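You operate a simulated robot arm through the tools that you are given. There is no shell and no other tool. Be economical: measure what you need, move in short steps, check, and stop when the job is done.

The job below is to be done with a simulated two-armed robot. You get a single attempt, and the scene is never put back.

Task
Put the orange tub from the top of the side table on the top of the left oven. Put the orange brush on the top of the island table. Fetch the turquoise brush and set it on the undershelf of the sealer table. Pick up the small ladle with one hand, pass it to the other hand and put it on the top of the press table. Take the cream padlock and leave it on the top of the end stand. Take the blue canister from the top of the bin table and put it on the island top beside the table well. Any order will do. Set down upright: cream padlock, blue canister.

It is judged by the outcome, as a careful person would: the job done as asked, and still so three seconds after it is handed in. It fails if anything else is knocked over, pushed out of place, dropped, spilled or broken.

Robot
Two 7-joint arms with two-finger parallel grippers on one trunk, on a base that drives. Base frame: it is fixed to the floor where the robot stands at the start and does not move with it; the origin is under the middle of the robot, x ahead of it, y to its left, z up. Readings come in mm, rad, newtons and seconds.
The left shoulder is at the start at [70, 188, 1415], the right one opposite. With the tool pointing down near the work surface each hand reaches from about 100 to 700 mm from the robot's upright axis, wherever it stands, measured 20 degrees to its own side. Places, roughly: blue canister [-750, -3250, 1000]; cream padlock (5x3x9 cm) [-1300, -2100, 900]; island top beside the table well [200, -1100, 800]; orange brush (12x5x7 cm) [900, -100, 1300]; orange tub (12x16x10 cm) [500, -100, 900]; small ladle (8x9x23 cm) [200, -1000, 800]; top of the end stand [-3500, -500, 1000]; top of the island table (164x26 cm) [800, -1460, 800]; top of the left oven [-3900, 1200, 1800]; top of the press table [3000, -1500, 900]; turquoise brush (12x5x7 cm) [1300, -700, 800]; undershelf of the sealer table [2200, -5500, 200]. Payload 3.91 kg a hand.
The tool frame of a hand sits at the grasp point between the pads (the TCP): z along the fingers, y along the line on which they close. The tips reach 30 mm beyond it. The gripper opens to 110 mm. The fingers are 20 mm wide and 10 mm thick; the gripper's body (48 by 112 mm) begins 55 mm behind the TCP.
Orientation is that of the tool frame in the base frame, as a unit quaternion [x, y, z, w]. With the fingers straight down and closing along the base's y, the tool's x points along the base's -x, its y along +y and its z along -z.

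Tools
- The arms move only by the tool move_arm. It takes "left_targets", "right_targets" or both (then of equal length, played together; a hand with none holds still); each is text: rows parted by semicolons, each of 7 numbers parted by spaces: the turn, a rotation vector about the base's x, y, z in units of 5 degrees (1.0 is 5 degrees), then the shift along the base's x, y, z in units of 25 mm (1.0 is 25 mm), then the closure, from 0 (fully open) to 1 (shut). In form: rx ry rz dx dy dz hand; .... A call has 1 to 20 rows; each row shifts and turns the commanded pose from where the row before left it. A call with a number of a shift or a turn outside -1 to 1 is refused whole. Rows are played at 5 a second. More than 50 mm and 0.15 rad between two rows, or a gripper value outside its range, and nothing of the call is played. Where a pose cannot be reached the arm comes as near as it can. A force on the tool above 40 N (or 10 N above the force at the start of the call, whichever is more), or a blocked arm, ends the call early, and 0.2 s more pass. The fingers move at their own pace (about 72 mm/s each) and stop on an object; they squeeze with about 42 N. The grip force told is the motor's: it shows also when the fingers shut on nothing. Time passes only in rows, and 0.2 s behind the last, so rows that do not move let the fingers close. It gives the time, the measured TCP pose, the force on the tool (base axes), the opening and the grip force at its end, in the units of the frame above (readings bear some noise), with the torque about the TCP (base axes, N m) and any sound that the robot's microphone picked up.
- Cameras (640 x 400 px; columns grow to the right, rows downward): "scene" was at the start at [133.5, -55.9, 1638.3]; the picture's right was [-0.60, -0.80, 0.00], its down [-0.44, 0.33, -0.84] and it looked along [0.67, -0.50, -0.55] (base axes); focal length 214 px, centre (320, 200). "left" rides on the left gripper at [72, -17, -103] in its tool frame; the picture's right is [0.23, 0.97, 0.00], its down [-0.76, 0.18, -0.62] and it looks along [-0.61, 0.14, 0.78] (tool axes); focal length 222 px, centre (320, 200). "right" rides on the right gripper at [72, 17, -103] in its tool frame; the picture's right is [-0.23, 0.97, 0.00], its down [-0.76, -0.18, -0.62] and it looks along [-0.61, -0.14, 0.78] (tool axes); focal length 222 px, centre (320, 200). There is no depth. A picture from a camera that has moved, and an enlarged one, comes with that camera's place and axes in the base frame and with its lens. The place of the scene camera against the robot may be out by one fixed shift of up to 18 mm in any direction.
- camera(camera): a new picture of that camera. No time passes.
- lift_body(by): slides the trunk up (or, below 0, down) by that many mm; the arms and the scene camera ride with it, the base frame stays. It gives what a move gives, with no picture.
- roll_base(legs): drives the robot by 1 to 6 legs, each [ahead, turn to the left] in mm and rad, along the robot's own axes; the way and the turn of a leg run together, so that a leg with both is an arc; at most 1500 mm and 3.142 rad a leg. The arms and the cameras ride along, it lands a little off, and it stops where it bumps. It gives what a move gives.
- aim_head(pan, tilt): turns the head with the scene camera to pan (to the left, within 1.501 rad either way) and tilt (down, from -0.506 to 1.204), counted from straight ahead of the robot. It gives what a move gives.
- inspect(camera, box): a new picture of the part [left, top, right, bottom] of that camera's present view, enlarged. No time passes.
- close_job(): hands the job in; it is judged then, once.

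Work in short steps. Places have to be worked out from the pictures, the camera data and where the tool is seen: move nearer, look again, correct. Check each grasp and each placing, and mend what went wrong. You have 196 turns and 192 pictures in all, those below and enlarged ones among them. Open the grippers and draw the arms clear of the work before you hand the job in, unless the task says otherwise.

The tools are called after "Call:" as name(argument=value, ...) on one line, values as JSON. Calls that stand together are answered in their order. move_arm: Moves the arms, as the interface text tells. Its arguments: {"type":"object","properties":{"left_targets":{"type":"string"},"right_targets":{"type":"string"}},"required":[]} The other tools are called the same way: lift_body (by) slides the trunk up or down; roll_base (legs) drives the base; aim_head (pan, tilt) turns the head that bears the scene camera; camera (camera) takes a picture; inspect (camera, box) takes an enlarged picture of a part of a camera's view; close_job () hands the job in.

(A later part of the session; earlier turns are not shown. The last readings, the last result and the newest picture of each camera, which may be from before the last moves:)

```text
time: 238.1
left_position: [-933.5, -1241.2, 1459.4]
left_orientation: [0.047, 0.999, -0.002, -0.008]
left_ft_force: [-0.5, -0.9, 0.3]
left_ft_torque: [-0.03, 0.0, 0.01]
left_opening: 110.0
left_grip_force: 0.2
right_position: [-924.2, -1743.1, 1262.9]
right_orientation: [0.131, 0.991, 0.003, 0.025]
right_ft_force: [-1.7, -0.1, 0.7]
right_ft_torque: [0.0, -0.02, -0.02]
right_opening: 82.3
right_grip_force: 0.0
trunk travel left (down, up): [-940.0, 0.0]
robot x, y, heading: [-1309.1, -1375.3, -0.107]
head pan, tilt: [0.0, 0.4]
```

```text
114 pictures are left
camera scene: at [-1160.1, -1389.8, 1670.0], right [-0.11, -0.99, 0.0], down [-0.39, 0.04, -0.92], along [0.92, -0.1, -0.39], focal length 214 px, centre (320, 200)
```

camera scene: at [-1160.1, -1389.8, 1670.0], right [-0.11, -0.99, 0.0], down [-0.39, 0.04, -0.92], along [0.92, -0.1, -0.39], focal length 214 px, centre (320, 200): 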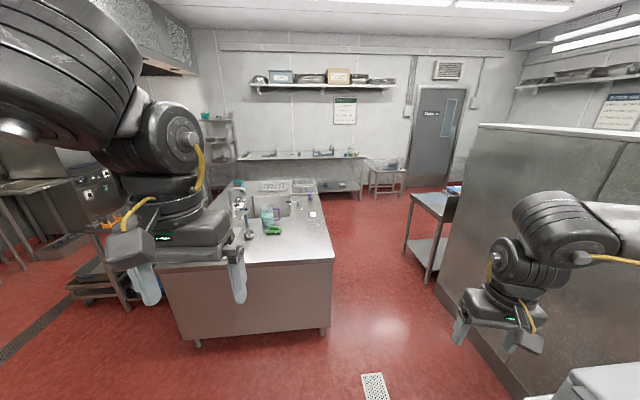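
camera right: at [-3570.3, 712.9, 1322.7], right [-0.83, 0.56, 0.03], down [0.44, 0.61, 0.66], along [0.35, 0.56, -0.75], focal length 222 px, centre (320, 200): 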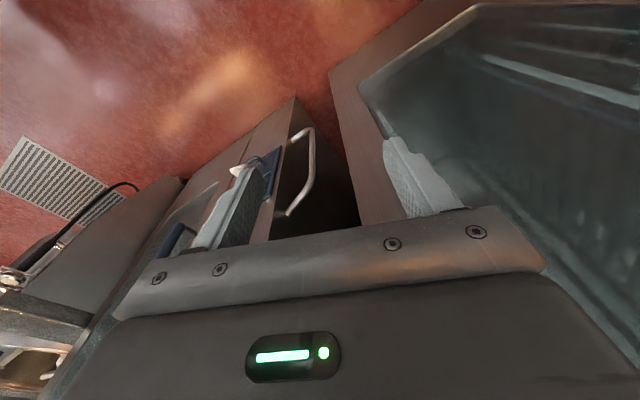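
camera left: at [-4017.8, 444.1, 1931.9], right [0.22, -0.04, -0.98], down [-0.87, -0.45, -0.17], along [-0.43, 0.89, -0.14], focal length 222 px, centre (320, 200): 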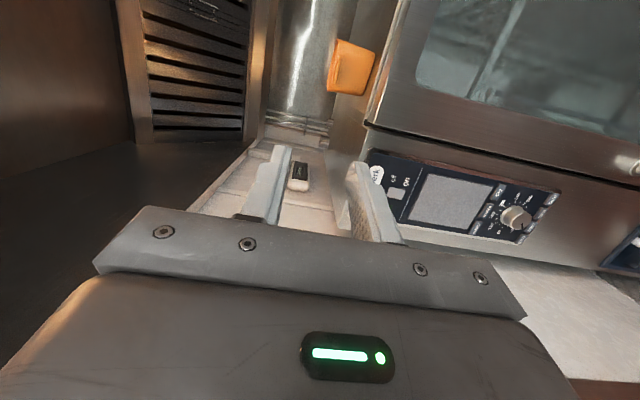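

Clear view of the island. Drive to about (-510,-1070) facing east at its west end.

Call:
roll_base(legs=[[0, 0.469], [850, 0], [0, -0.362]])

Call:
aim_head(pan=0, tilt=0.7)

Call:
camera(camera="scene")

Call:
camera(camera="left")

```text
time: 244.9
left_position: [-168.9, -926.0, 1457.9]
left_orientation: [0.005, 1.0, -0.003, -0.009]
left_ft_force: [0.1, -1.0, -1.3]
left_ft_torque: [0.06, 0.05, 0.0]
left_opening: 109.5
left_grip_force: 0.0
right_position: [-117.9, -1424.9, 1259.6]
right_orientation: [0.092, 0.995, 0.004, 0.022]
right_ft_force: [-2.1, 1.7, 3.4]
right_ft_torque: [-0.1, -0.16, 0.0]
right_opening: 82.4
right_grip_force: 0.2
trunk travel left (down, up): [-940.0, 0.0]
robot x, y, heading: [-538.8, -1086.9, -0.021]
head pan, tilt: [0.0, 0.4]
```

```text
time: 245.7
left_position: [-168.7, -926.0, 1459.3]
left_orientation: [0.005, 1.0, -0.002, -0.008]
left_ft_force: [-0.9, 0.7, -0.9]
left_ft_torque: [0.01, -0.02, 0.0]
left_opening: 109.9
left_grip_force: 0.1
right_position: [-118.9, -1426.8, 1261.3]
right_orientation: [0.091, 0.996, 0.004, 0.023]
right_ft_force: [0.0, 0.2, 0.3]
right_ft_torque: [0.01, 0.04, -0.02]
right_opening: 82.6
right_grip_force: 0.0
trunk travel left (down, up): [-940.0, 0.0]
robot x, y, heading: [-539.6, -1087.8, -0.024]
head pan, tilt: [0.0, 0.7]
```

```text
113 pictures are left
camera scene: at [-389.9, -1094.7, 1643.1], right [-0.02, -1.0, 0.0], down [-0.64, 0.02, -0.77], along [0.77, -0.02, -0.64], focal length 214 px, centre (320, 200)
```

scene: 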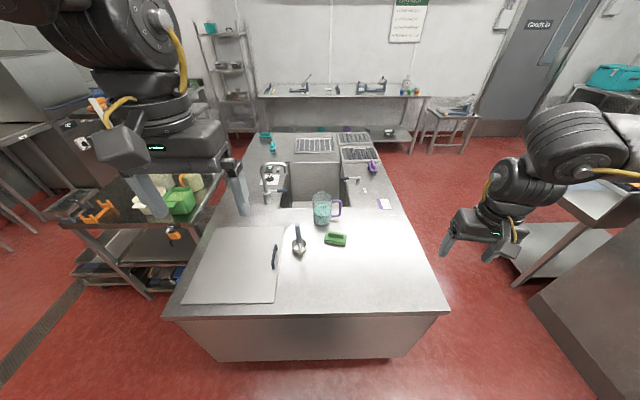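

```text
112 pictures are left
camera left: at [-239.4, -942.3, 1561.9], right [-0.22, 0.98, 0.0], down [0.77, 0.17, 0.61], along [0.6, 0.13, -0.79], focal length 222 px, centre (320, 200)
```

left: 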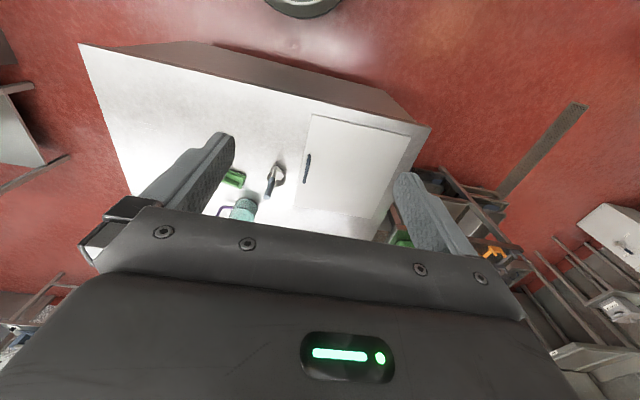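

The ladle seems to stand with its handle pointing up. Zoom in.

Call:
inspect(camera="scene", box=[250, 180, 400, 270])

Call:
inspect(camera="left", box=[180, 110, 340, 220])

```text
4.27 times, centred on (325, 225) of scene
camera zoom: at [-389.9, -1094.7, 1643.1], right [-0.02, -1.0, 0.0], down [-0.64, 0.02, -0.77], along [0.77, -0.02, -0.64], focal length 915 px, centre (299, 93)
```

zoom: 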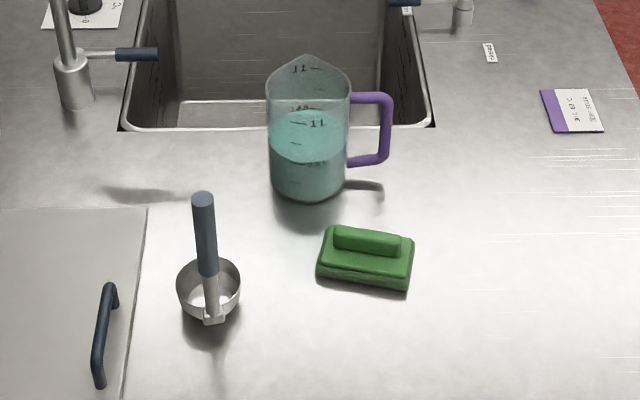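

```text
3.64 times, centred on (260, 165) of left
camera zoom: at [-239.4, -942.3, 1561.9], right [-0.22, 0.98, 0.0], down [0.77, 0.17, 0.61], along [0.6, 0.13, -0.79], focal length 808 px, centre (538, 327)
```

zoom: 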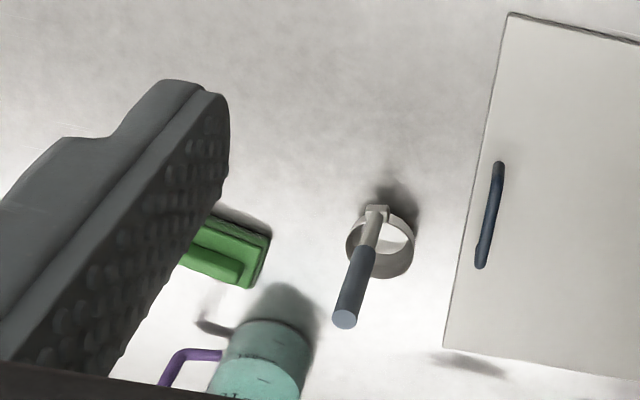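

The ladle stands upright: handle vertical at about [198,-1015], top z≈1023. I'll take it with the left hand fingers-down, then pass to the right hand horizontally. Roll 90 mm closer and bring the left hand above it.

Call:
roll_base(legs=[[90, 0.02]])

Call:
move_arm(left_targets="0 0 0 0.69 -0.222 -0.9 0.2; 0 0 0 0.69 -0.222 -0.9 0.2; 0 0 0 0.69 -0.222 -0.9 0.2; 0 0 0 0.69 -0.222 -0.9 0.2; 0 0 0 0.69 -0.222 -0.9 0.2; 0 0 0 0.69 -0.222 -0.9 0.2; 0 0 0 0.69 -0.222 -0.9 0.2; 0 0 0 0.69 -0.222 -0.9 0.2; 0 0 0 0.69 -0.222 -0.9 0.2; 0 0 0 0.69 -0.222 -0.9 0.2; 0 0 0 0.69 -0.222 -0.9 0.2; 0 0 0 0.69 -0.222 -0.9 0.2; 0 0 0 0.69 -0.222 -0.9 0.2; 0 0 0 0.69 -0.222 -0.9 0.2; 0 0 0 0 0 0 0.2")

Call:
camera(camera="left")

```text
time: 246.8
left_position: [-98.5, -921.3, 1463.8]
left_orientation: [-0.004, 1.0, -0.002, -0.001]
left_ft_force: [0.0, -0.4, 1.0]
left_ft_torque: [0.0, 0.01, 0.01]
left_opening: 110.0
left_grip_force: 0.0
right_position: [-36.2, -1421.2, 1264.9]
right_orientation: [0.075, 0.997, 0.004, 0.029]
right_ft_force: [-0.2, -0.4, 0.4]
right_ft_torque: [0.01, 0.03, -0.02]
right_opening: 82.2
right_grip_force: 0.0
trunk travel left (down, up): [-940.0, 0.0]
robot x, y, heading: [-449.8, -1089.2, -0.006]
head pan, tilt: [0.0, 0.7]
```

```text
time: 250.0
left_position: [112.1, -1031.0, 1151.0]
left_orientation: [-0.006, 1.0, -0.002, -0.004]
left_ft_force: [0.8, 0.9, 0.0]
left_ft_torque: [0.01, 0.03, 0.01]
left_opening: 88.2
left_grip_force: 0.2
left hand out of reach, approached as far as the arm can: row 11, 12, 13, 14
right_position: [-27.0, -1419.8, 1262.2]
right_orientation: [0.074, 0.997, 0.005, 0.025]
right_ft_force: [0.5, -0.4, 0.0]
right_ft_torque: [0.03, -0.02, -0.01]
right_opening: 82.6
right_grip_force: 0.0
trunk travel left (down, up): [-940.0, 0.0]
robot x, y, heading: [-445.6, -1092.1, -0.007]
head pan, tilt: [0.0, 0.7]
```

```text
109 pictures are left
camera left: at [40.1, -1047.3, 1254.0], right [-0.24, 0.97, 0.0], down [0.76, 0.19, 0.62], along [0.6, 0.15, -0.79], focal length 222 px, centre (320, 200)
```

left: 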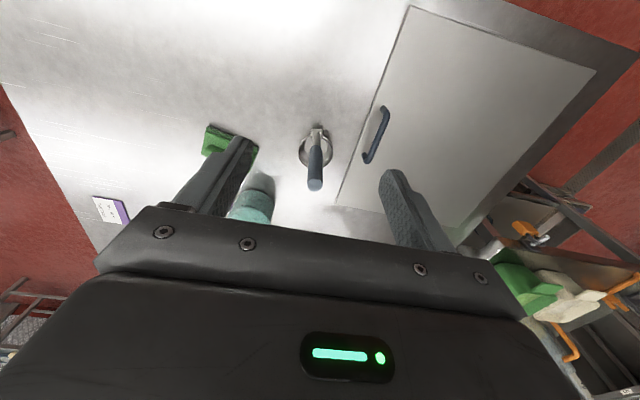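

Same reach limit; I raise the hand, lower the trunk, then reach out further.

Call:
move_arm(left_targets="0 0 0 0 0 0.9 0.2; 0 0 0 0 0 0.9 0.2; 0 0 0 0 0 0.9 0.2; 0 0 0 0 0 0.9 0.2; 0 0 0 0 0 0.9 0.2; 0 0 0 0 0 0.9 0.2; 0 0 0 0 0 0.9 0.2; 0 0 0 0 0 0.9 0.2")

Call:
lift_body(by=-250)

Call:
move_arm(left_targets="0 0 0 0.7 0.13 0 0.2; 0 0 0 0.7 0.13 0 0.2; 0 0 0 0.7 0.13 0 0.2; 0 0 0 0.7 0.13 0 0.2; 0 0 0 0.5 0.1 0 0.2; 0 0 0 0 0 0 0.2")

Call:
camera(camera="left")

```text
time: 251.8
left_position: [109.1, -1030.5, 1332.6]
left_orientation: [-0.004, 1.0, -0.002, -0.005]
left_ft_force: [0.7, -1.2, 0.3]
left_ft_torque: [0.0, 0.0, -0.02]
left_opening: 88.1
left_grip_force: 0.2
right_position: [-27.2, -1420.2, 1262.3]
right_orientation: [0.074, 0.997, 0.005, 0.025]
right_ft_force: [-0.3, 0.5, 0.7]
right_ft_torque: [0.0, 0.0, -0.02]
right_opening: 82.6
right_grip_force: 0.0
trunk travel left (down, up): [-940.0, 0.0]
robot x, y, heading: [-445.7, -1090.2, -0.006]
head pan, tilt: [0.0, 0.7]
```

```text
time: 254.4
left_position: [111.4, -1028.5, 1081.8]
left_orientation: [-0.004, 1.0, -0.002, -0.004]
left_ft_force: [0.4, -0.9, 0.3]
left_ft_torque: [-0.03, 0.01, 0.01]
left_opening: 87.9
left_grip_force: 0.1
right_position: [-25.9, -1421.8, 1012.4]
right_orientation: [0.074, 0.997, 0.004, 0.025]
right_ft_force: [0.2, -0.2, 0.0]
right_ft_torque: [-0.02, 0.0, 0.01]
right_opening: 82.3
right_grip_force: 0.0
trunk travel left (down, up): [-690.0, 250.0]
robot x, y, heading: [-450.5, -1090.6, -0.007]
head pan, tilt: [0.0, 0.7]
```

```text
time: 255.8
left_position: [131.3, -1048.3, 1074.0]
left_orientation: [-0.006, 1.0, -0.003, -0.005]
left_ft_force: [0.5, -0.7, -0.7]
left_ft_torque: [0.01, 0.02, -0.01]
left_opening: 87.9
left_grip_force: 0.1
left hand out of reach, approached as far as the arm can: row 1, 2, 3, 4, 5
right_position: [-26.6, -1421.1, 1013.3]
right_orientation: [0.075, 0.997, 0.004, 0.025]
right_ft_force: [-0.5, -0.3, 0.1]
right_ft_torque: [-0.01, 0.0, -0.03]
right_opening: 82.6
right_grip_force: 0.1
trunk travel left (down, up): [-690.0, 250.0]
robot x, y, heading: [-444.2, -1090.8, -0.001]
head pan, tilt: [0.0, 0.7]
```

```text
108 pictures are left
camera left: at [60.0, -1064.9, 1177.2], right [-0.24, 0.97, 0.0], down [0.76, 0.19, 0.62], along [0.6, 0.14, -0.79], focal length 222 px, centre (320, 200)
```

left: 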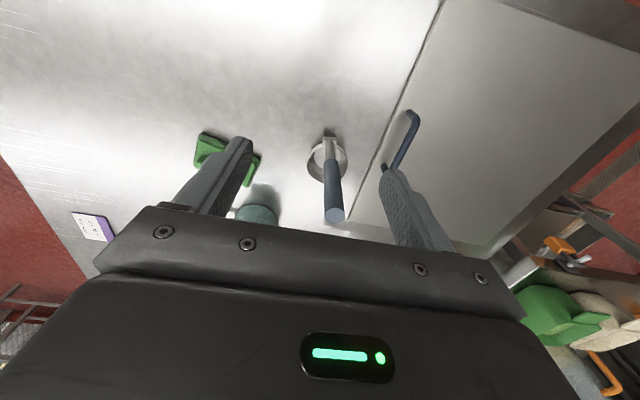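

Reach is best ~20° to the hand's own side. Turn the robot right 0.22 rad and inch forward so the ladle lies there, then move over it.

Call:
roll_base(legs=[[0, -0.22], [30, 0]])

Call:
move_arm(left_targets="0 0 0.4 0.3 0.9 0 0.2; 0 0 0.4 0.3 0.9 0 0.2; 0 0 0.4 0.3 0.9 0 0.2; 0 0 0.4 0.3 0.9 0 0.2; 0 0 0.4 0.3 0.9 0 0.2; 0 0 0.4 0.3 0.9 0 0.2; 0 0 0 0 0 0 0.2")

Call:
camera(camera="left")

```text
time: 257.4
left_position: [149.5, -1183.0, 1076.8]
left_orientation: [0.106, 0.994, -0.004, -0.002]
left_ft_force: [-0.3, 0.3, 0.1]
left_ft_torque: [0.03, -0.06, -0.01]
left_opening: 88.0
left_grip_force: 0.0
right_position: [-85.9, -1510.5, 1015.1]
right_orientation: [0.184, 0.982, 0.001, 0.028]
right_ft_force: [-1.1, -0.3, 0.6]
right_ft_torque: [-0.01, -0.05, -0.01]
right_opening: 82.6
right_grip_force: 0.0
trunk travel left (down, up): [-690.0, 250.0]
robot x, y, heading: [-419.6, -1095.2, -0.23]
head pan, tilt: [0.0, 0.7]
```

```text
time: 259.0
left_position: [167.5, -1064.7, 1071.1]
left_orientation: [0.0, 1.0, -0.004, -0.003]
left_ft_force: [0.0, -1.0, 0.7]
left_ft_torque: [0.02, 0.0, 0.01]
left_opening: 88.1
left_grip_force: 0.0
left hand out of reach, approached as far as the arm can: row 2, 3, 4, 5, 6
right_position: [-83.5, -1513.3, 1013.0]
right_orientation: [0.184, 0.983, 0.001, 0.026]
right_ft_force: [0.0, 0.4, 0.7]
right_ft_torque: [0.02, -0.02, 0.02]
right_opening: 82.3
right_grip_force: 0.0
trunk travel left (down, up): [-690.0, 250.0]
robot x, y, heading: [-418.9, -1096.8, -0.225]
head pan, tilt: [0.0, 0.7]
```

```text
107 pictures are left
camera left: at [95.8, -1080.7, 1171.9], right [-0.23, 0.97, -0.01], down [0.76, 0.18, 0.62], along [0.6, 0.14, -0.79], focal length 222 px, centre (320, 200)
```

left: 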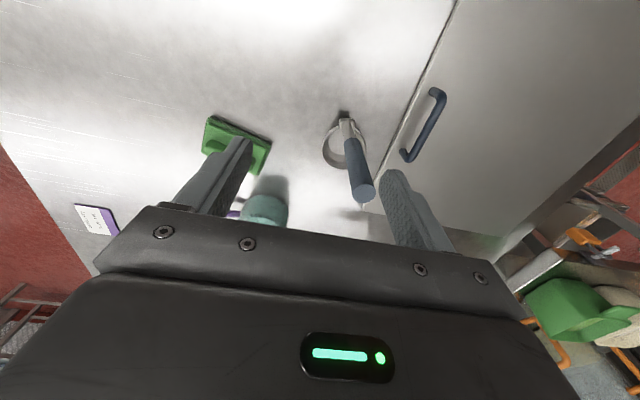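

Tool-down reach stops at ~565 mm ahead. Better: grip the handle with the left fingers horizontal (longer reach), then let the right hand take the top from above. Raise both hands, square the base up, and pitch the left hand forward.

Call:
move_arm(left_targets="0 0 0 -0.9 0 0.6 0.2; 0 0 0 -0.9 0 0.6 0.2; 0 0 0 -0.9 0 0.6 0.2; 0 0 0 -0.9 0 0.6 0.2; 0 0 0 0 0 0.6 0.2; 0 0 0 0 0 0.6 0.2; 0 0 0 0 0 0 0.2; 0 0 0 0 0 0 0.2; 0 0 0 0 0 0 0.2; 0 0 0 0 0 0 0.2; 0 0 0 0 0 0 0.2; 0 0 0 0 0 0 0.2", right_targets="0 0 0 0 0 0.9 0; 0 0 0 0 0 0.9 0; 0 0 0 0 0 0.9 0; 0 0 0 0 0 0.9 0; 0 0 0 0 0 0.9 0; 0 0 0 0 0 0.9 0; 0 0 0 0 0 0.9 0; 0 0 0 0 0 0.9 0; 0 0 0 0 0 0.9 0; 0 0 0 0 0 0.9 0; 0 0 0 0 0 0.9 0; 0 0 0 0 0 0.9 0")

Call:
roll_base(legs=[[0, 0.225], [-80, 0]])

Call:
move_arm(left_targets="0 -1 0 0 0 0 0.2; 0 -1 0 0 0 0 0.2; 0 -1 0 0 0 0 0.2; 0 -1 0 0 0 0 0.2; 0 -1 0 0 0 0 0.2; 0 -1 0 0 0 0 0.2; 0 -1 0 0 0 0 0.2; 0 -1 0 0 0 0 0.2; 0 -1 0 0 0 0 0.2; 0 -1 0 0 0 0 0.2; 0 -1 0 0 0 0 0.2; 0 -1 0 0 0 0 0.2; 0 -1 0 0 0 0 0.2; 0 -1 0 0 0 0 0.2; 0 -1 0 0 0 0 0.2; 0 -1 0 0 0 0 0.2; 0 -1 0 0 0 0 0.2; 0 -1 0 0 0 0 0.2; 0 0 0 0 0 0 0.2")

Call:
camera(camera="left")

```text
time: 261.6
left_position: [77.4, -1063.2, 1160.9]
left_orientation: [0.001, 1.0, -0.004, -0.004]
left_ft_force: [-0.1, -0.4, -0.1]
left_ft_torque: [-0.02, -0.02, -0.01]
left_opening: 88.0
left_grip_force: 0.0
right_position: [-82.7, -1512.2, 1013.0]
right_orientation: [0.185, 0.982, 0.002, 0.026]
right_ft_force: [-1.7, 1.0, 0.3]
right_ft_torque: [-0.02, -0.01, 0.0]
right_opening: 110.1
right_grip_force: 0.0
right hand out of reach, approached as far as the arm can: row 1, 2, 3, 4, 5, 6, 7, 8, 9, 10, 11, 12
trunk travel left (down, up): [-690.0, 250.0]
robot x, y, heading: [-416.7, -1098.1, -0.23]
head pan, tilt: [0.0, 0.7]
```

```text
time: 263.5
left_position: [-16.9, -953.4, 1159.6]
left_orientation: [-0.109, 0.994, -0.004, -0.004]
left_ft_force: [-0.2, 0.8, 0.4]
left_ft_torque: [-0.02, -0.02, -0.02]
left_opening: 87.9
left_grip_force: 0.1
right_position: [-72.9, -1426.1, 1012.5]
right_orientation: [0.072, 0.997, 0.003, 0.025]
right_ft_force: [-0.8, -0.6, 0.2]
right_ft_torque: [0.0, 0.0, 0.04]
right_opening: 110.3
right_grip_force: 0.0
trunk travel left (down, up): [-690.0, 250.0]
robot x, y, heading: [-494.3, -1094.6, -0.005]
head pan, tilt: [0.0, 0.7]
```

```text
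time: 267.5
left_position: [31.9, -937.9, 1238.0]
left_orientation: [-0.113, 0.707, -0.089, 0.693]
left_ft_force: [0.5, 1.4, -0.3]
left_ft_torque: [0.04, 0.0, 0.03]
left_opening: 87.7
left_grip_force: 0.1
left hand out of reach, approached as far as the arm can: row 12, 13, 14, 15, 16, 17, 18
right_position: [-74.7, -1426.2, 1013.6]
right_orientation: [0.073, 0.997, 0.004, 0.024]
right_ft_force: [0.0, -0.1, 0.8]
right_ft_torque: [0.0, -0.01, 0.01]
right_opening: 110.1
right_grip_force: 0.1
trunk travel left (down, up): [-690.0, 250.0]
robot x, y, heading: [-493.4, -1097.8, -0.004]
head pan, tilt: [0.0, 0.7]
```

```text
106 pictures are left
camera left: at [-71.4, -979.0, 1174.8], right [-0.04, 0.87, -0.49], down [-0.62, 0.37, 0.7], along [0.79, 0.33, 0.52], focal length 222 px, centre (320, 200)
```

left: 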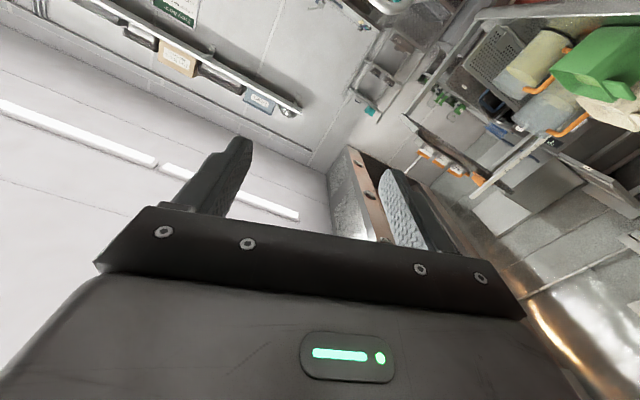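

Left hand is horizontal now. The right hand seems stuck at a joint limit; try to free it by moving back/outward/up, and level the left roll.

Call:
move_arm(left_targets="0.55 0 0 0 0 0 0.2; 0.55 0 0 0 0 0 0.2; 0.55 0 0 0 0 0 0.2; 0.55 0 0 0 0 0 0.2; 0.55 0 0 0 0 0 0.2; 0.55 0 0 0 0 0 0.2", right_targets="0 0 0 -0.9 0 0 0; 0 0 0 -0.9 0 0 0; 0 0 0 -0.9 0 0 0; 0 0 0 -0.9 0 0.3 0; 0 0 0 -0.9 0 0.3 0; 0 0 0 0 0 0.3 0")

```text
time: 268.9
left_position: [32.2, -942.7, 1245.7]
left_orientation: [-0.008, 0.71, 0.01, 0.704]
left_ft_force: [0.1, -0.4, 0.7]
left_ft_torque: [0.0, 0.01, -0.01]
left_opening: 87.9
left_grip_force: 0.1
left hand out of reach, approached as far as the arm can: row 1
right_position: [-73.8, -1425.7, 1013.2]
right_orientation: [0.072, 0.997, 0.004, 0.025]
right_ft_force: [-0.7, 0.1, 0.4]
right_ft_torque: [-0.01, -0.01, 0.01]
right_opening: 110.1
right_grip_force: 0.1
right hand out of reach, approached as far as the arm can: row 1, 2, 3, 4, 5, 6
trunk travel left (down, up): [-690.0, 250.0]
robot x, y, heading: [-493.1, -1097.5, -0.0]
head pan, tilt: [0.0, 0.7]
```

Probe which directions the right arm can move in, using tiny test rows.

Call:
move_arm(right_targets="0 0 0 0.3 0 0 0; 0 0 0 -0.3 0 0 0; 0 0 0 0 0.3 0 0; 0 0 0 0 -0.3 0 0; 0 0 0 0 -0.3 0 0; 0 0 0 0 0.3 0 0; 0 0 0.4 0 0 0 0; 0 0 -0.4 0 0 0 0; 0 0 -0.4 0 0 0 0; 0 0 0.4 0 0 0 0; 0.4 0 0 0 0 0 0; -0.4 0 0 0 0 0 0; -0.4 0 0 0 0 0 0; 0.4 0 0 0 0 0 0; 0 0.4 0 0 0 0 0; 0 -0.4 0 0 0 0 0; 0 -0.4 0 0 0 0 0; 0 0.4 0 0 0 0 0; 0 0 0 0 0 -0.3 0; 0 0 0 0 0 0.3 0")

```text
time: 273.1
left_position: [29.5, -943.1, 1245.5]
left_orientation: [-0.007, 0.71, 0.008, 0.704]
left_ft_force: [0.4, 0.1, -0.1]
left_ft_torque: [0.01, 0.0, 0.01]
left_opening: 88.1
left_grip_force: 0.0
right_position: [-73.9, -1426.4, 1014.0]
right_orientation: [0.038, 0.999, 0.006, 0.024]
right_ft_force: [0.1, 0.4, 0.5]
right_ft_torque: [0.01, 0.01, 0.04]
right_opening: 109.8
right_grip_force: 0.0
right hand out of reach, approached as far as the arm can: row 1, 2, 3, 4, 5, 6, 9
trunk travel left (down, up): [-690.0, 250.0]
robot x, y, heading: [-495.2, -1095.7, -0.001]
head pan, tilt: [0.0, 0.7]
```

Rotating +z frees it. Turn the right hand +15° and move it up and back to a travel pose.

Call:
move_arm(right_targets="0 0 0.8 0 0 0 0; 0 0 0.8 0 0 0 0; 0 0 0.8 0 0 0 0; 0 0 0.8 0 0 0.5 0; 0 0 0 -0.3 0.1 0.9 0; 0 0 0 -0.3 0.1 0.9 0; 0 0 0 -0.3 0.1 0.9 0; 0 0 0 -0.3 0.1 0.9 0; 0 0 0 -0.3 0.1 0.9 0; 0 0 0 -0.3 0.1 0.9 0; 0 0 0 -0.3 0.1 0.9 0; 0 0 0 -0.3 0.1 0.9 0; 0 0 0 -0.3 0.1 0.9 0; 0 0 0 -0.3 0.1 0.9 0; 0 0 0 0 0 0.9 0; 0 0 0 0 0 0.9 0; 0 0 0 0 0 0.9 0; 0 0 0 0 0 0.9 0")

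```text
time: 276.9
left_position: [29.1, -942.0, 1246.2]
left_orientation: [-0.008, 0.71, 0.009, 0.704]
left_ft_force: [-1.1, 0.0, 0.2]
left_ft_torque: [0.0, 0.05, -0.01]
left_opening: 88.1
left_grip_force: 0.1
right_position: [-162.3, -1404.2, 1312.9]
right_orientation: [-0.103, 0.994, 0.01, 0.025]
right_ft_force: [0.2, 0.1, 0.5]
right_ft_torque: [0.01, 0.02, 0.01]
right_opening: 110.1
right_grip_force: 0.1
right hand out of reach, approached as far as the arm can: row 17, 18
trunk travel left (down, up): [-690.0, 250.0]
robot x, y, heading: [-495.7, -1098.5, -0.0]
head pan, tilt: [0.0, 0.7]
```

Right arm freed. Now lower the trunk 320 mm to bring the left hand to handle height and look.

Call:
lift_body(by=-320)

Call:
camera(camera="left")

Call:
camera(camera="scene")

```text
time: 280.0
left_position: [31.1, -942.3, 925.1]
left_orientation: [-0.008, 0.71, 0.009, 0.704]
left_ft_force: [-0.7, 0.0, -0.5]
left_ft_torque: [0.01, 0.02, 0.01]
left_opening: 88.0
left_grip_force: 0.0
right_position: [-161.3, -1403.6, 993.4]
right_orientation: [-0.102, 0.994, 0.01, 0.025]
right_ft_force: [0.1, 0.4, -0.1]
right_ft_torque: [0.01, -0.02, 0.03]
right_opening: 109.9
right_grip_force: 0.1
trunk travel left (down, up): [-370.0, 570.0]
robot x, y, heading: [-493.5, -1096.7, -0.004]
head pan, tilt: [0.0, 0.7]
```

```text
105 pictures are left
camera left: at [-73.2, -961.2, 852.4], right [-0.03, 0.97, -0.23], down [-0.62, 0.16, 0.77], along [0.78, 0.16, 0.6], focal length 222 px, centre (320, 200)
```

left: 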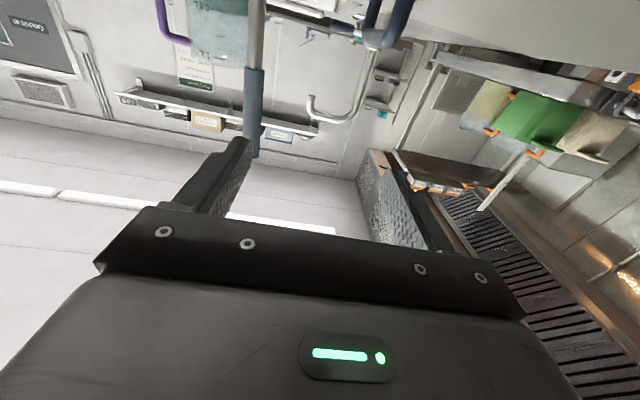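

```text
104 pictures are left
camera scene: at [-347.2, -1100.2, 1073.1], right [0.0, -1.0, 0.0], down [-0.64, 0.0, -0.76], along [0.76, 0.0, -0.64], focal length 214 px, centre (320, 200)
```

scene: 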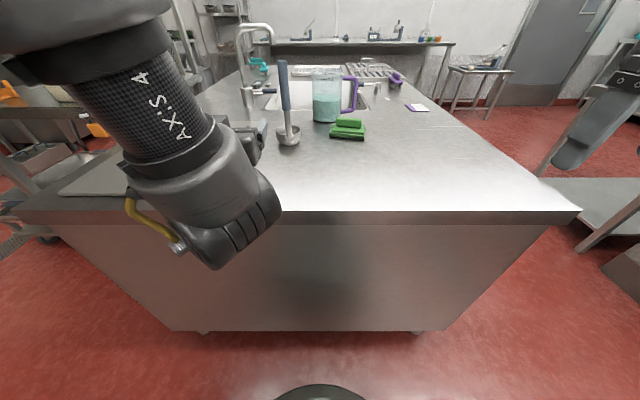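

The base front is only ~270 mm from its centre, so there's room. Handle at y≈-1011. Shift the left hand right 69 mm and roll 80 mm forward.

Call:
move_arm(left_targets="0 0 0 0 -0.7 0 0.2; 0 0 0 0 -0.7 0 0.2; 0 0 0 0 -0.7 0 0.2; 0 0 0 0 -0.66 0 0.2; 0 0 0 0 0 0 0.2")

Call:
roll_base(legs=[[80, 0]])

Call:
camera(camera="left")

```text
time: 281.4
left_position: [34.0, -1006.5, 932.1]
left_orientation: [-0.012, 0.711, 0.009, 0.703]
left_ft_force: [0.5, 0.6, 0.2]
left_ft_torque: [-0.01, -0.02, -0.01]
left_opening: 88.2
left_grip_force: 0.0
right_position: [-160.6, -1402.2, 994.1]
right_orientation: [-0.102, 0.994, 0.011, 0.025]
right_ft_force: [0.8, 0.8, -0.7]
right_ft_torque: [-0.01, -0.01, 0.01]
right_opening: 110.0
right_grip_force: 0.0
trunk travel left (down, up): [-370.0, 570.0]
robot x, y, heading: [-495.2, -1099.1, 0.001]
head pan, tilt: [0.0, 0.7]
stopped in row 5 (left hand): the arm was blocked; the commanded pose is now the measured one
```

```text
time: 282.5
left_position: [116.1, -1008.1, 930.6]
left_orientation: [-0.011, 0.712, 0.009, 0.702]
left_ft_force: [0.3, 0.8, 0.4]
left_ft_torque: [-0.01, 0.01, 0.0]
left_opening: 88.0
left_grip_force: 0.0
right_position: [-81.4, -1405.4, 992.2]
right_orientation: [-0.101, 0.995, 0.01, 0.024]
right_ft_force: [0.1, 0.1, -0.4]
right_ft_torque: [0.02, 0.04, -0.02]
right_opening: 110.1
right_grip_force: 0.1
trunk travel left (down, up): [-370.0, 570.0]
robot x, y, heading: [-417.4, -1098.1, -0.007]
head pan, tilt: [0.0, 0.7]
```

```text
103 pictures are left
camera left: at [11.9, -1028.5, 857.8], right [-0.03, 0.97, -0.23], down [-0.62, 0.16, 0.77], along [0.79, 0.17, 0.6], focal length 222 px, centre (320, 200)
```

left: 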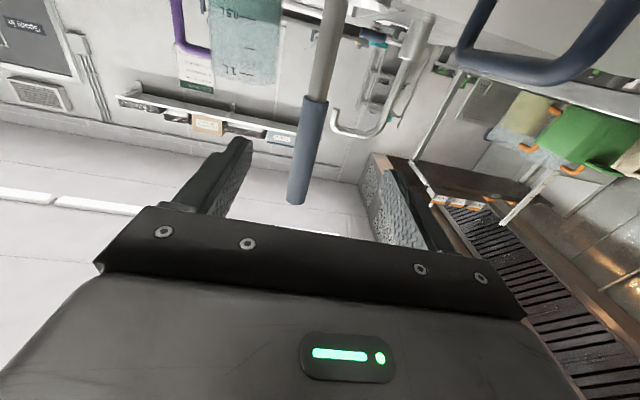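

Handle lies between the fingers. Advance 80 mm.

Call:
move_arm(left_targets="0 0 0 0.8 -0.06 0 0.2; 0 0 0 0.8 -0.06 0 0.2; 0 0 0 0.8 -0.06 0 0.2; 0 0 0 0.8 -0.06 0 0.2; 0 0 0 0 0 0 0.2")

Call:
camera(camera="left")

```text
time: 283.7
left_position: [193.6, -1014.2, 932.0]
left_orientation: [-0.01, 0.711, 0.008, 0.703]
left_ft_force: [0.0, 0.1, -0.2]
left_ft_torque: [-0.01, -0.01, 0.06]
left_opening: 88.2
left_grip_force: 0.0
right_position: [-82.9, -1405.5, 992.5]
right_orientation: [-0.101, 0.995, 0.011, 0.026]
right_ft_force: [0.0, -0.3, 0.2]
right_ft_torque: [0.0, 0.01, -0.01]
right_opening: 109.8
right_grip_force: 0.0
trunk travel left (down, up): [-370.0, 570.0]
robot x, y, heading: [-414.8, -1095.0, -0.007]
head pan, tilt: [0.0, 0.7]
```

```text
102 pictures are left
camera left: at [89.3, -1033.5, 858.1], right [-0.03, 0.97, -0.23], down [-0.62, 0.16, 0.77], along [0.79, 0.17, 0.6], focal length 222 px, centre (320, 200)
```

left: 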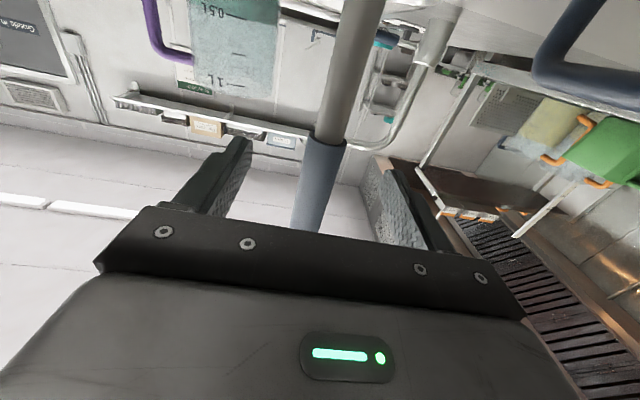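

Centred. Close on the handle.

Call:
move_arm(left_targets="0 0 0 0 0 0 0.5; 0 0 0 0 0 0 0.7; 0 0 0 0 0 0 0.9; 0 0 0 0 0 0 1; 0 0 0 0 0 0 1; 0 0 0 0 0 0 1; 0 0 0 0 0 0.3 1; 0 0 0 0 0 0.3 1; 0 0 0 0 0 0.4 1; 0 0 0 0 0 0 1")

Call:
camera(camera="left")

Call:
inspect(camera="scene", box=[180, 20, 420, 200])

```text
time: 285.9
left_position: [194.0, -1013.6, 955.7]
left_orientation: [-0.011, 0.712, 0.009, 0.702]
left_ft_force: [-0.4, 0.1, -1.8]
left_ft_torque: [0.01, 0.1, -0.01]
left_opening: 20.8
left_grip_force: 41.9
right_position: [-82.2, -1404.4, 993.1]
right_orientation: [-0.1, 0.995, 0.01, 0.024]
right_ft_force: [-0.2, 1.0, -0.4]
right_ft_torque: [-0.03, -0.05, 0.04]
right_opening: 110.1
right_grip_force: 0.0
trunk travel left (down, up): [-370.0, 570.0]
robot x, y, heading: [-418.3, -1094.8, -0.007]
head pan, tilt: [0.0, 0.7]
```

```text
101 pictures are left
camera left: at [89.8, -1034.2, 883.6], right [-0.03, 0.97, -0.23], down [-0.62, 0.16, 0.77], along [0.79, 0.17, 0.6], focal length 222 px, centre (320, 200)
```

left: 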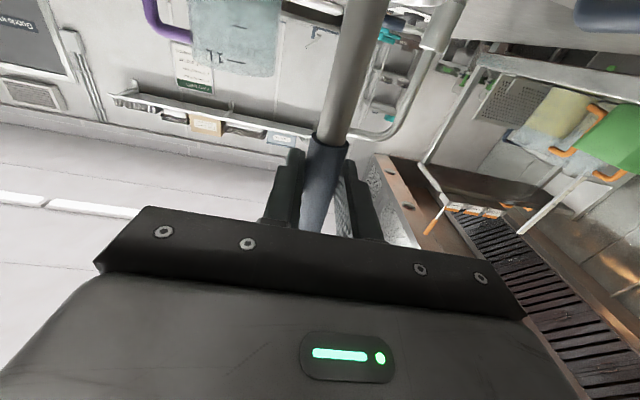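

```text
2.22 times, centred on (300, 110) of scene
camera zoom: at [-267.8, -1101.3, 1073.0], right [-0.01, -1.0, 0.0], down [-0.64, 0.01, -0.76], along [0.76, -0.01, -0.64], focal length 477 px, centre (364, 400)
```

zoom: 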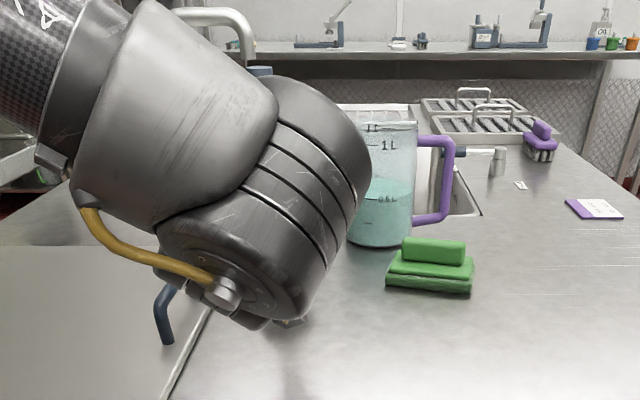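

Ladle is in the left hand. Lift, back off from the island and retract slightly for the handover.

Call:
lift_body(by=200)

Call:
roll_base(legs=[[-300, 0]])

Call:
move_arm(left_targets="0 0 0 -0.6 0 0 1; 0 0 0 -0.6 0 0 1; 0 0 0 -0.6 0 0 1; 0 0 0 -0.6 0 0 1; 0 0 0 -0.6 0 0 1; 0 0 0 -0.6 0 0 1; 0 0 0 0 0 0 1; 0 0 0 0 0 0 1; 0 0 0 0 0 0 1; 0 0 0 0 0 0 1; 0 0 0 0 0 0 1; 0 0 0 0 0 0 1; 0 0 0 0 0 0 1; 0 0 0 0 0 0 1", right_targets="0 0 -0.3 0 0 0.6 0; 0 0 -0.3 0 0 0.6 0; 0 0 -0.3 0 0 0.6 0; 0 0 -0.3 0 0 0.6 0; 0 0 -0.3 0.3 0.9 0.3 0; 0 0 -0.3 0.3 0.9 0.3 0; 0 0 -0.2 0.6 0.9 0.3 0; 0 0 -0.2 0.6 0.9 0.2 0; 0 0 0 0.6 0.9 0.2 0; 0 0 0 0.6 0.9 0 0; 0 0 0 0.6 0.9 0 0; 0 0 0 0.6 0.9 0 0; 0 0 0 0.6 0.9 0 0; 0 0 0 0 0 0 0")

Call:
camera(camera="scene")

Call:
camera(camera="right")

```text
time: 288.1
left_position: [194.2, -1014.9, 1155.3]
left_orientation: [-0.011, 0.712, 0.009, 0.702]
left_ft_force: [-0.7, -0.1, -2.2]
left_ft_torque: [-0.03, 0.08, -0.01]
left_opening: 21.0
left_grip_force: 42.4
right_position: [-82.9, -1405.3, 1193.9]
right_orientation: [-0.1, 0.995, 0.011, 0.024]
right_ft_force: [-1.5, 0.4, 0.0]
right_ft_torque: [-0.02, 0.01, 0.03]
right_opening: 110.0
right_grip_force: 0.0
trunk travel left (down, up): [-570.0, 370.0]
robot x, y, heading: [-417.6, -1100.1, -0.012]
head pan, tilt: [0.0, 0.7]
```

```text
time: 290.1
left_position: [-103.6, -1014.9, 1156.3]
left_orientation: [-0.01, 0.712, 0.009, 0.702]
left_ft_force: [0.3, -0.4, -0.7]
left_ft_torque: [0.0, 0.07, -0.01]
left_opening: 21.0
left_grip_force: 41.7
right_position: [-379.2, -1403.1, 1193.6]
right_orientation: [-0.098, 0.995, 0.01, 0.025]
right_ft_force: [-0.8, -0.3, -0.2]
right_ft_torque: [0.05, -0.03, 0.02]
right_opening: 109.9
right_grip_force: 0.1
trunk travel left (down, up): [-570.0, 370.0]
robot x, y, heading: [-711.4, -1092.8, -0.014]
head pan, tilt: [0.0, 0.7]
```

```text
time: 293.1
left_position: [-194.0, -1014.5, 1157.3]
left_orientation: [-0.01, 0.712, 0.008, 0.702]
left_ft_force: [-0.5, -0.1, -1.1]
left_ft_torque: [0.01, 0.02, 0.01]
left_opening: 20.8
left_grip_force: 41.9
right_position: [-364.8, -1319.8, 1152.2]
right_orientation: [-0.003, 1.0, 0.011, 0.026]
right_ft_force: [0.8, 0.1, -0.3]
right_ft_torque: [-0.03, 0.0, 0.02]
right_opening: 109.9
right_grip_force: 0.1
right hand out of reach, approached as far as the arm can: row 1, 2, 3, 4, 5, 6, 7, 8, 9, 10, 11, 12, 13
trunk travel left (down, up): [-570.0, 370.0]
robot x, y, heading: [-712.2, -1092.3, -0.014]
head pan, tilt: [0.0, 0.7]
```

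```text
99 pictures are left
camera scene: at [-565.5, -1098.9, 1273.0], right [-0.01, -1.0, 0.0], down [-0.64, 0.01, -0.76], along [0.76, -0.01, -0.64], focal length 214 px, centre (320, 200)
```

scene: 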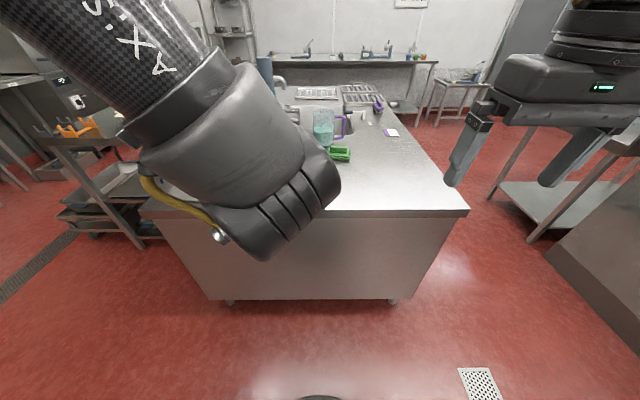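

```text
98 pictures are left
camera right: at [-443.3, -1305.9, 1250.5], right [0.22, 0.98, 0.03], down [0.73, -0.19, 0.66], along [0.65, -0.12, -0.75], focal length 222 px, centre (320, 200)
```

right: 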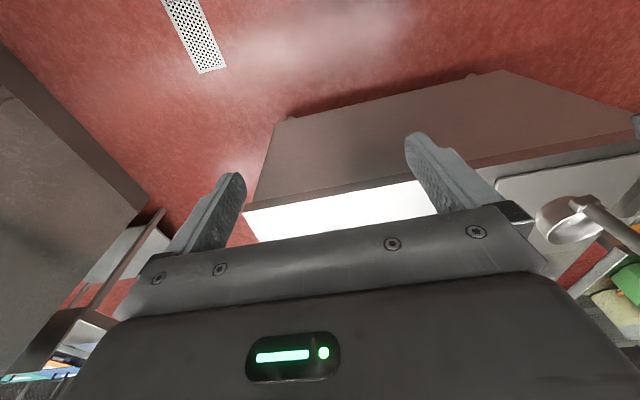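

The right wrist is near a yaw limit in that direction. I turn the right hand +70° (any yaw works for a round handle), then move in.

Call:
move_arm(right_targets="0 0 1 0 0 0 0; 0 0 1 0 0 0 0; 0 0 1 0 0 0 0; 0 0 1 0 0 0 0; 0 0 1 0 0 0 0; 0 0 1 0 0 0 0; 0 0 1 0 0 0 0; 0 0 1 0 0 0 0; 0 0 1 0 0 0 0; 0 0 1 0 0 0 0; 0 0 1 0 0 0 0; 0 0 1 0 0 0 0; 0 0 0 0 0 0.9 0; 0 0 0 0 0 0.9 0; 0 0 0 0 0 0.9 0; 0 0 0 0 0 0.9 0; 0 0 0 0 0 0.9 0; 0 0 0 0 0 0.9 0; 0 0 0 0 0 0 0")

```text
time: 297.1
left_position: [-194.5, -1013.4, 1155.8]
left_orientation: [-0.011, 0.712, 0.009, 0.702]
left_ft_force: [-0.3, 0.2, -2.1]
left_ft_torque: [-0.05, 0.06, 0.0]
left_opening: 20.8
left_grip_force: 41.8
right_position: [-412.1, -1346.9, 1201.7]
right_orientation: [-0.503, 0.864, 0.022, 0.019]
right_ft_force: [0.3, 1.2, -0.3]
right_ft_torque: [-0.02, -0.02, 0.03]
right_opening: 110.0
right_grip_force: 0.1
right hand out of reach, approached as far as the arm can: row 13, 14, 15, 16, 17, 18
trunk travel left (down, up): [-570.0, 370.0]
robot x, y, heading: [-714.4, -1095.0, -0.009]
head pan, tilt: [0.0, 0.7]
```

New handover plan: roll the left hand so the ladle lies horizontally (bowl end toward the right arm); then the right hand grips the rod from above. Roll left −90° and finish the right yaw.

Call:
move_arm(left_targets="-1 0 0 0 0 0 1; -1 0 0 0 0 0 1; -1 0 0 0 0 0 1; -1 0 0 0 0 0 1; -1 0 0 0 0 0 1; -1 0 0 0 0 0 1; -1 0 0 0 0 0 1; -1 0 0 0 0 0 1; -1 0 0 0 0 0 1; -1 0 0 0 0 0 1; -1 0 0 0 0 0 1; -1 0 0 0 0 0 1; -1 0 0 0 0 0 1; -1 0 0 0 0 0 1; -1 0 0 0 0 0 1; -1 0 0 0 0 0 1; -1 0 0 0 0 0 1; -1 0 0 0 0 0 1; 0 0 0 0 0 0 1", right_targets="0 0 1 0 0 0 0; 0 0 1 0 0 0 0; 0 0 1 0 0 0 0; 0 0 1 0 0 0 0; 0 0 1 0 0 0 0; 0 0 1 0 0 0 0; 0 0 0 0 0 0 0; 0 0 0 0 0 0 0; 0 0 0 0 0 0 0; 0 0 0 0 0 0 0; 0 0 0 0 0 0 0; 0 0 0 0 0 0 0; 0 0 0 0 0 0 0; 0 0 0 0 0 0 0; 0 0 0 0 0 0 0; 0 0 0 0 0 0 0; 0 0 0 0 0 0 0; 0 0 0 0 0 0 0; 0 0 0 0 0 0 0")

Call:
camera(camera="right")

Call:
camera(camera="scene")

```text
time: 301.1
left_position: [-193.3, -1015.7, 1155.8]
left_orientation: [-0.504, 0.509, -0.497, 0.489]
left_ft_force: [0.7, 1.2, -0.9]
left_ft_torque: [0.14, 0.06, -0.01]
left_opening: 20.7
left_grip_force: 41.8
right_position: [-414.1, -1348.3, 1199.3]
right_orientation: [0.709, -0.705, -0.026, -0.016]
right_ft_force: [-1.0, 0.4, -0.4]
right_ft_torque: [0.06, 0.0, 0.04]
right_opening: 110.0
right_grip_force: 0.1
right hand out of reach, approached as far as the arm can: row 4
trunk travel left (down, up): [-570.0, 370.0]
robot x, y, heading: [-713.4, -1093.2, -0.009]
head pan, tilt: [0.0, 0.7]
```

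```text
97 pictures are left
camera right: at [-429.6, -1426.8, 1295.9], right [-0.97, 0.22, 0.03], down [0.18, 0.73, 0.66], along [0.13, 0.65, -0.75], focal length 222 px, centre (320, 200)
```

right: 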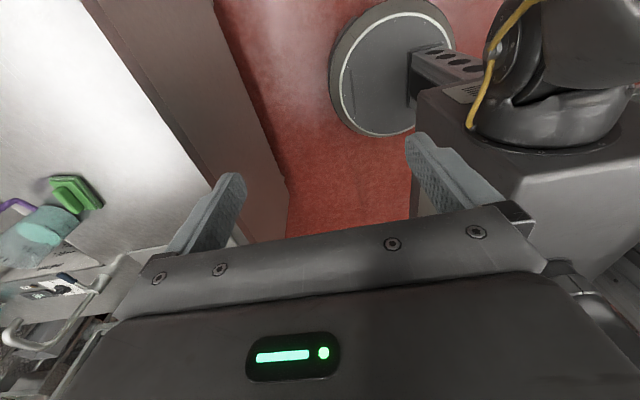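

```text
96 pictures are left
camera scene: at [-565.4, -1098.9, 1273.0], right [-0.01, -1.0, 0.0], down [-0.64, 0.01, -0.76], along [0.76, -0.01, -0.64], focal length 214 px, centre (320, 200)
```

scene: 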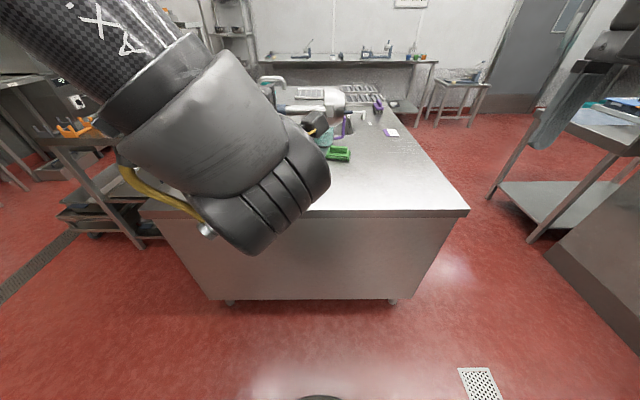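

Left rolled fine; the rod now points toward the right arm. Test how high the right hand can go further forward, and try lowering the left a bit.

Call:
move_arm(left_targets="0 0 0 0 0 -0.5 1; 0 0 0 0 0 -0.5 1; 0 0 0 0 0 -0.5 1; 0 0 0 0 0 -0.5 1; 0 0 0 0 0 0 1; 0 0 0 0 0 0 1; 0 0 0 0 0 0 1; 0 0 0 0 0 0 1; 0 0 0 0 0 0 1; 0 0 0 0 0 0 1; 0 0 0 0 0 0 1", right_targets="0 0 0 0.9 0.3 0 0.4; 0 0 0 0.9 0.3 0 0.4; 0 0 0 0.9 0.3 0 0.4; 0 0 0 0.9 0.3 0.2 0.4; 0 0 0 0.9 0.3 0.2 0.4; 0 0 0 0.9 0.3 0.4 0.4; 0 0 0 0.9 0.3 0.4 0.4; 0 0 0 0.9 0.3 0.4 0.4; 0 0 0 0.9 0.3 0.4 0.4; 0 0 0 0.4 0.3 0.4 0.4; 0 0 0 0 0 0 0.4")

```text
time: 303.5
left_position: [-185.8, -996.6, 1126.1]
left_orientation: [0.526, -0.483, 0.508, -0.483]
left_ft_force: [0.5, -0.2, -1.1]
left_ft_torque: [0.14, 0.04, 0.0]
left_opening: 20.8
left_grip_force: 41.7
left hand out of reach, approached as far as the arm can: row 4
right_position: [-306.7, -1349.9, 1126.8]
right_orientation: [0.709, -0.705, -0.024, -0.014]
right_ft_force: [-0.3, -1.1, 0.0]
right_ft_torque: [0.02, 0.0, -0.01]
right_opening: 66.2
right_grip_force: 0.1
right hand out of reach, approached as far as the arm can: row 1, 2, 3, 4, 5, 6, 7, 8, 9, 10
trunk travel left (down, up): [-570.0, 370.0]
robot x, y, heading: [-712.6, -1094.6, -0.01]
head pan, tilt: [0.0, 0.7]
```

The right arm can't rise there. Alternative: bring the left hand to fingers-down with the ladle held horizontally (handle end toward the right), both hands side by side and low. First roll the left back, then pitch/yaw to that attitude.

Call:
move_arm(left_targets="1 0 0 0 0 0.2 1; 1 0 0 0 0 0.2 1; 1 0 0 0 0 0.2 1; 1 0 0 0 0 0.2 1; 1 0 0 0 0 0.2 1; 1 0 0 0 0 0.2 1; 1 0 0 0 0 0 1; 1 0 0 0 0 0 1; 1 0 0 0 0 0 1; 1 0 0 0 0 0 1; 1 0 0 0 0 0 1; 1 0 0 0 0 0 1; 1 0 0 0 0 0 1; 1 0 0 0 0 0 1; 1 0 0 0 0 0 1; 1 0 0 0 0 0 1; 1 0 0 0 0 0 1; 1 0 0 0 0 0 1")

Call:
move_arm(left_targets="0.9238 0.9238 -0.9238 0 0.1 -0.2 1; 0.9238 0.9238 -0.9238 0 0.1 -0.2 1; 0.9238 0.9238 -0.9238 0 0.1 -0.2 1; 0.9238 0.9238 -0.9238 0 0.1 -0.2 1; 0.9238 0.9238 -0.9238 0 0.1 -0.2 1; 0.9238 0.9238 -0.9238 0 0.1 -0.2 1; 0.9238 0.9238 -0.9238 0 0.1 -0.2 1; 0.9238 0.9238 -0.9238 0 0.1 -0.2 1; 0.9238 0.9238 -0.9238 0 0.1 -0.2 1; 0.9238 0.9238 -0.9238 0 0.1 -0.2 1; 0.9238 0.9238 -0.9238 0 0 -0.2 1; 0.9238 0.9238 -0.9238 0 0 -0.2 1; 0.9238 0.9238 -0.9238 0 0 -0.2 1; 0.9238 0.9238 -0.9238 0 0 -0.2 1; 0.9238 0.9238 -0.9238 0 0 -0.2 1; 0 0 0 0 0 0 1")

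Call:
camera(camera="scene")

```text
time: 307.3
left_position: [-190.8, -1013.1, 1140.8]
left_orientation: [-0.009, 0.712, 0.009, 0.702]
left_ft_force: [-0.1, 0.2, -1.9]
left_ft_torque: [-0.04, 0.06, 0.02]
left_opening: 21.0
left_grip_force: 41.7
right_position: [-307.0, -1350.1, 1126.0]
right_orientation: [0.709, -0.705, -0.024, -0.013]
right_ft_force: [0.9, 0.0, 0.0]
right_ft_torque: [0.01, 0.01, 0.01]
right_opening: 66.1
right_grip_force: 0.1
trunk travel left (down, up): [-570.0, 370.0]
robot x, y, heading: [-714.8, -1094.7, -0.012]
head pan, tilt: [0.0, 0.7]
```

```text
time: 310.7
left_position: [-257.6, -1025.8, 1136.9]
left_orientation: [0.244, 0.803, 0.012, 0.544]
left_ft_force: [-0.5, 0.5, -1.8]
left_ft_torque: [-0.03, 0.04, 0.02]
left_opening: 20.8
left_grip_force: 41.9
left hand out of reach, approached as far as the arm can: row 4, 5, 6, 7, 8, 9, 10, 11, 12, 13, 14, 15
right_position: [-307.9, -1348.3, 1125.6]
right_orientation: [0.708, -0.705, -0.024, -0.014]
right_ft_force: [0.2, 0.8, 0.1]
right_ft_torque: [0.02, -0.02, -0.03]
right_opening: 65.9
right_grip_force: 0.0
trunk travel left (down, up): [-570.0, 370.0]
robot x, y, heading: [-714.3, -1092.9, -0.012]
head pan, tilt: [0.0, 0.7]
```

```text
95 pictures are left
camera scene: at [-565.5, -1098.8, 1273.0], right [-0.01, -1.0, 0.0], down [-0.64, 0.01, -0.76], along [0.76, -0.01, -0.64], focal length 214 px, centre (320, 200)
```

scene: 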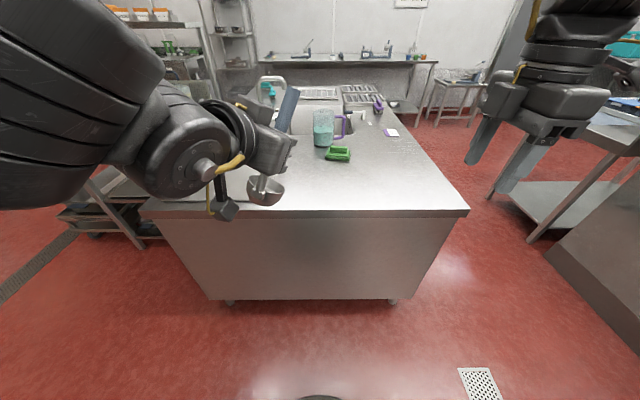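

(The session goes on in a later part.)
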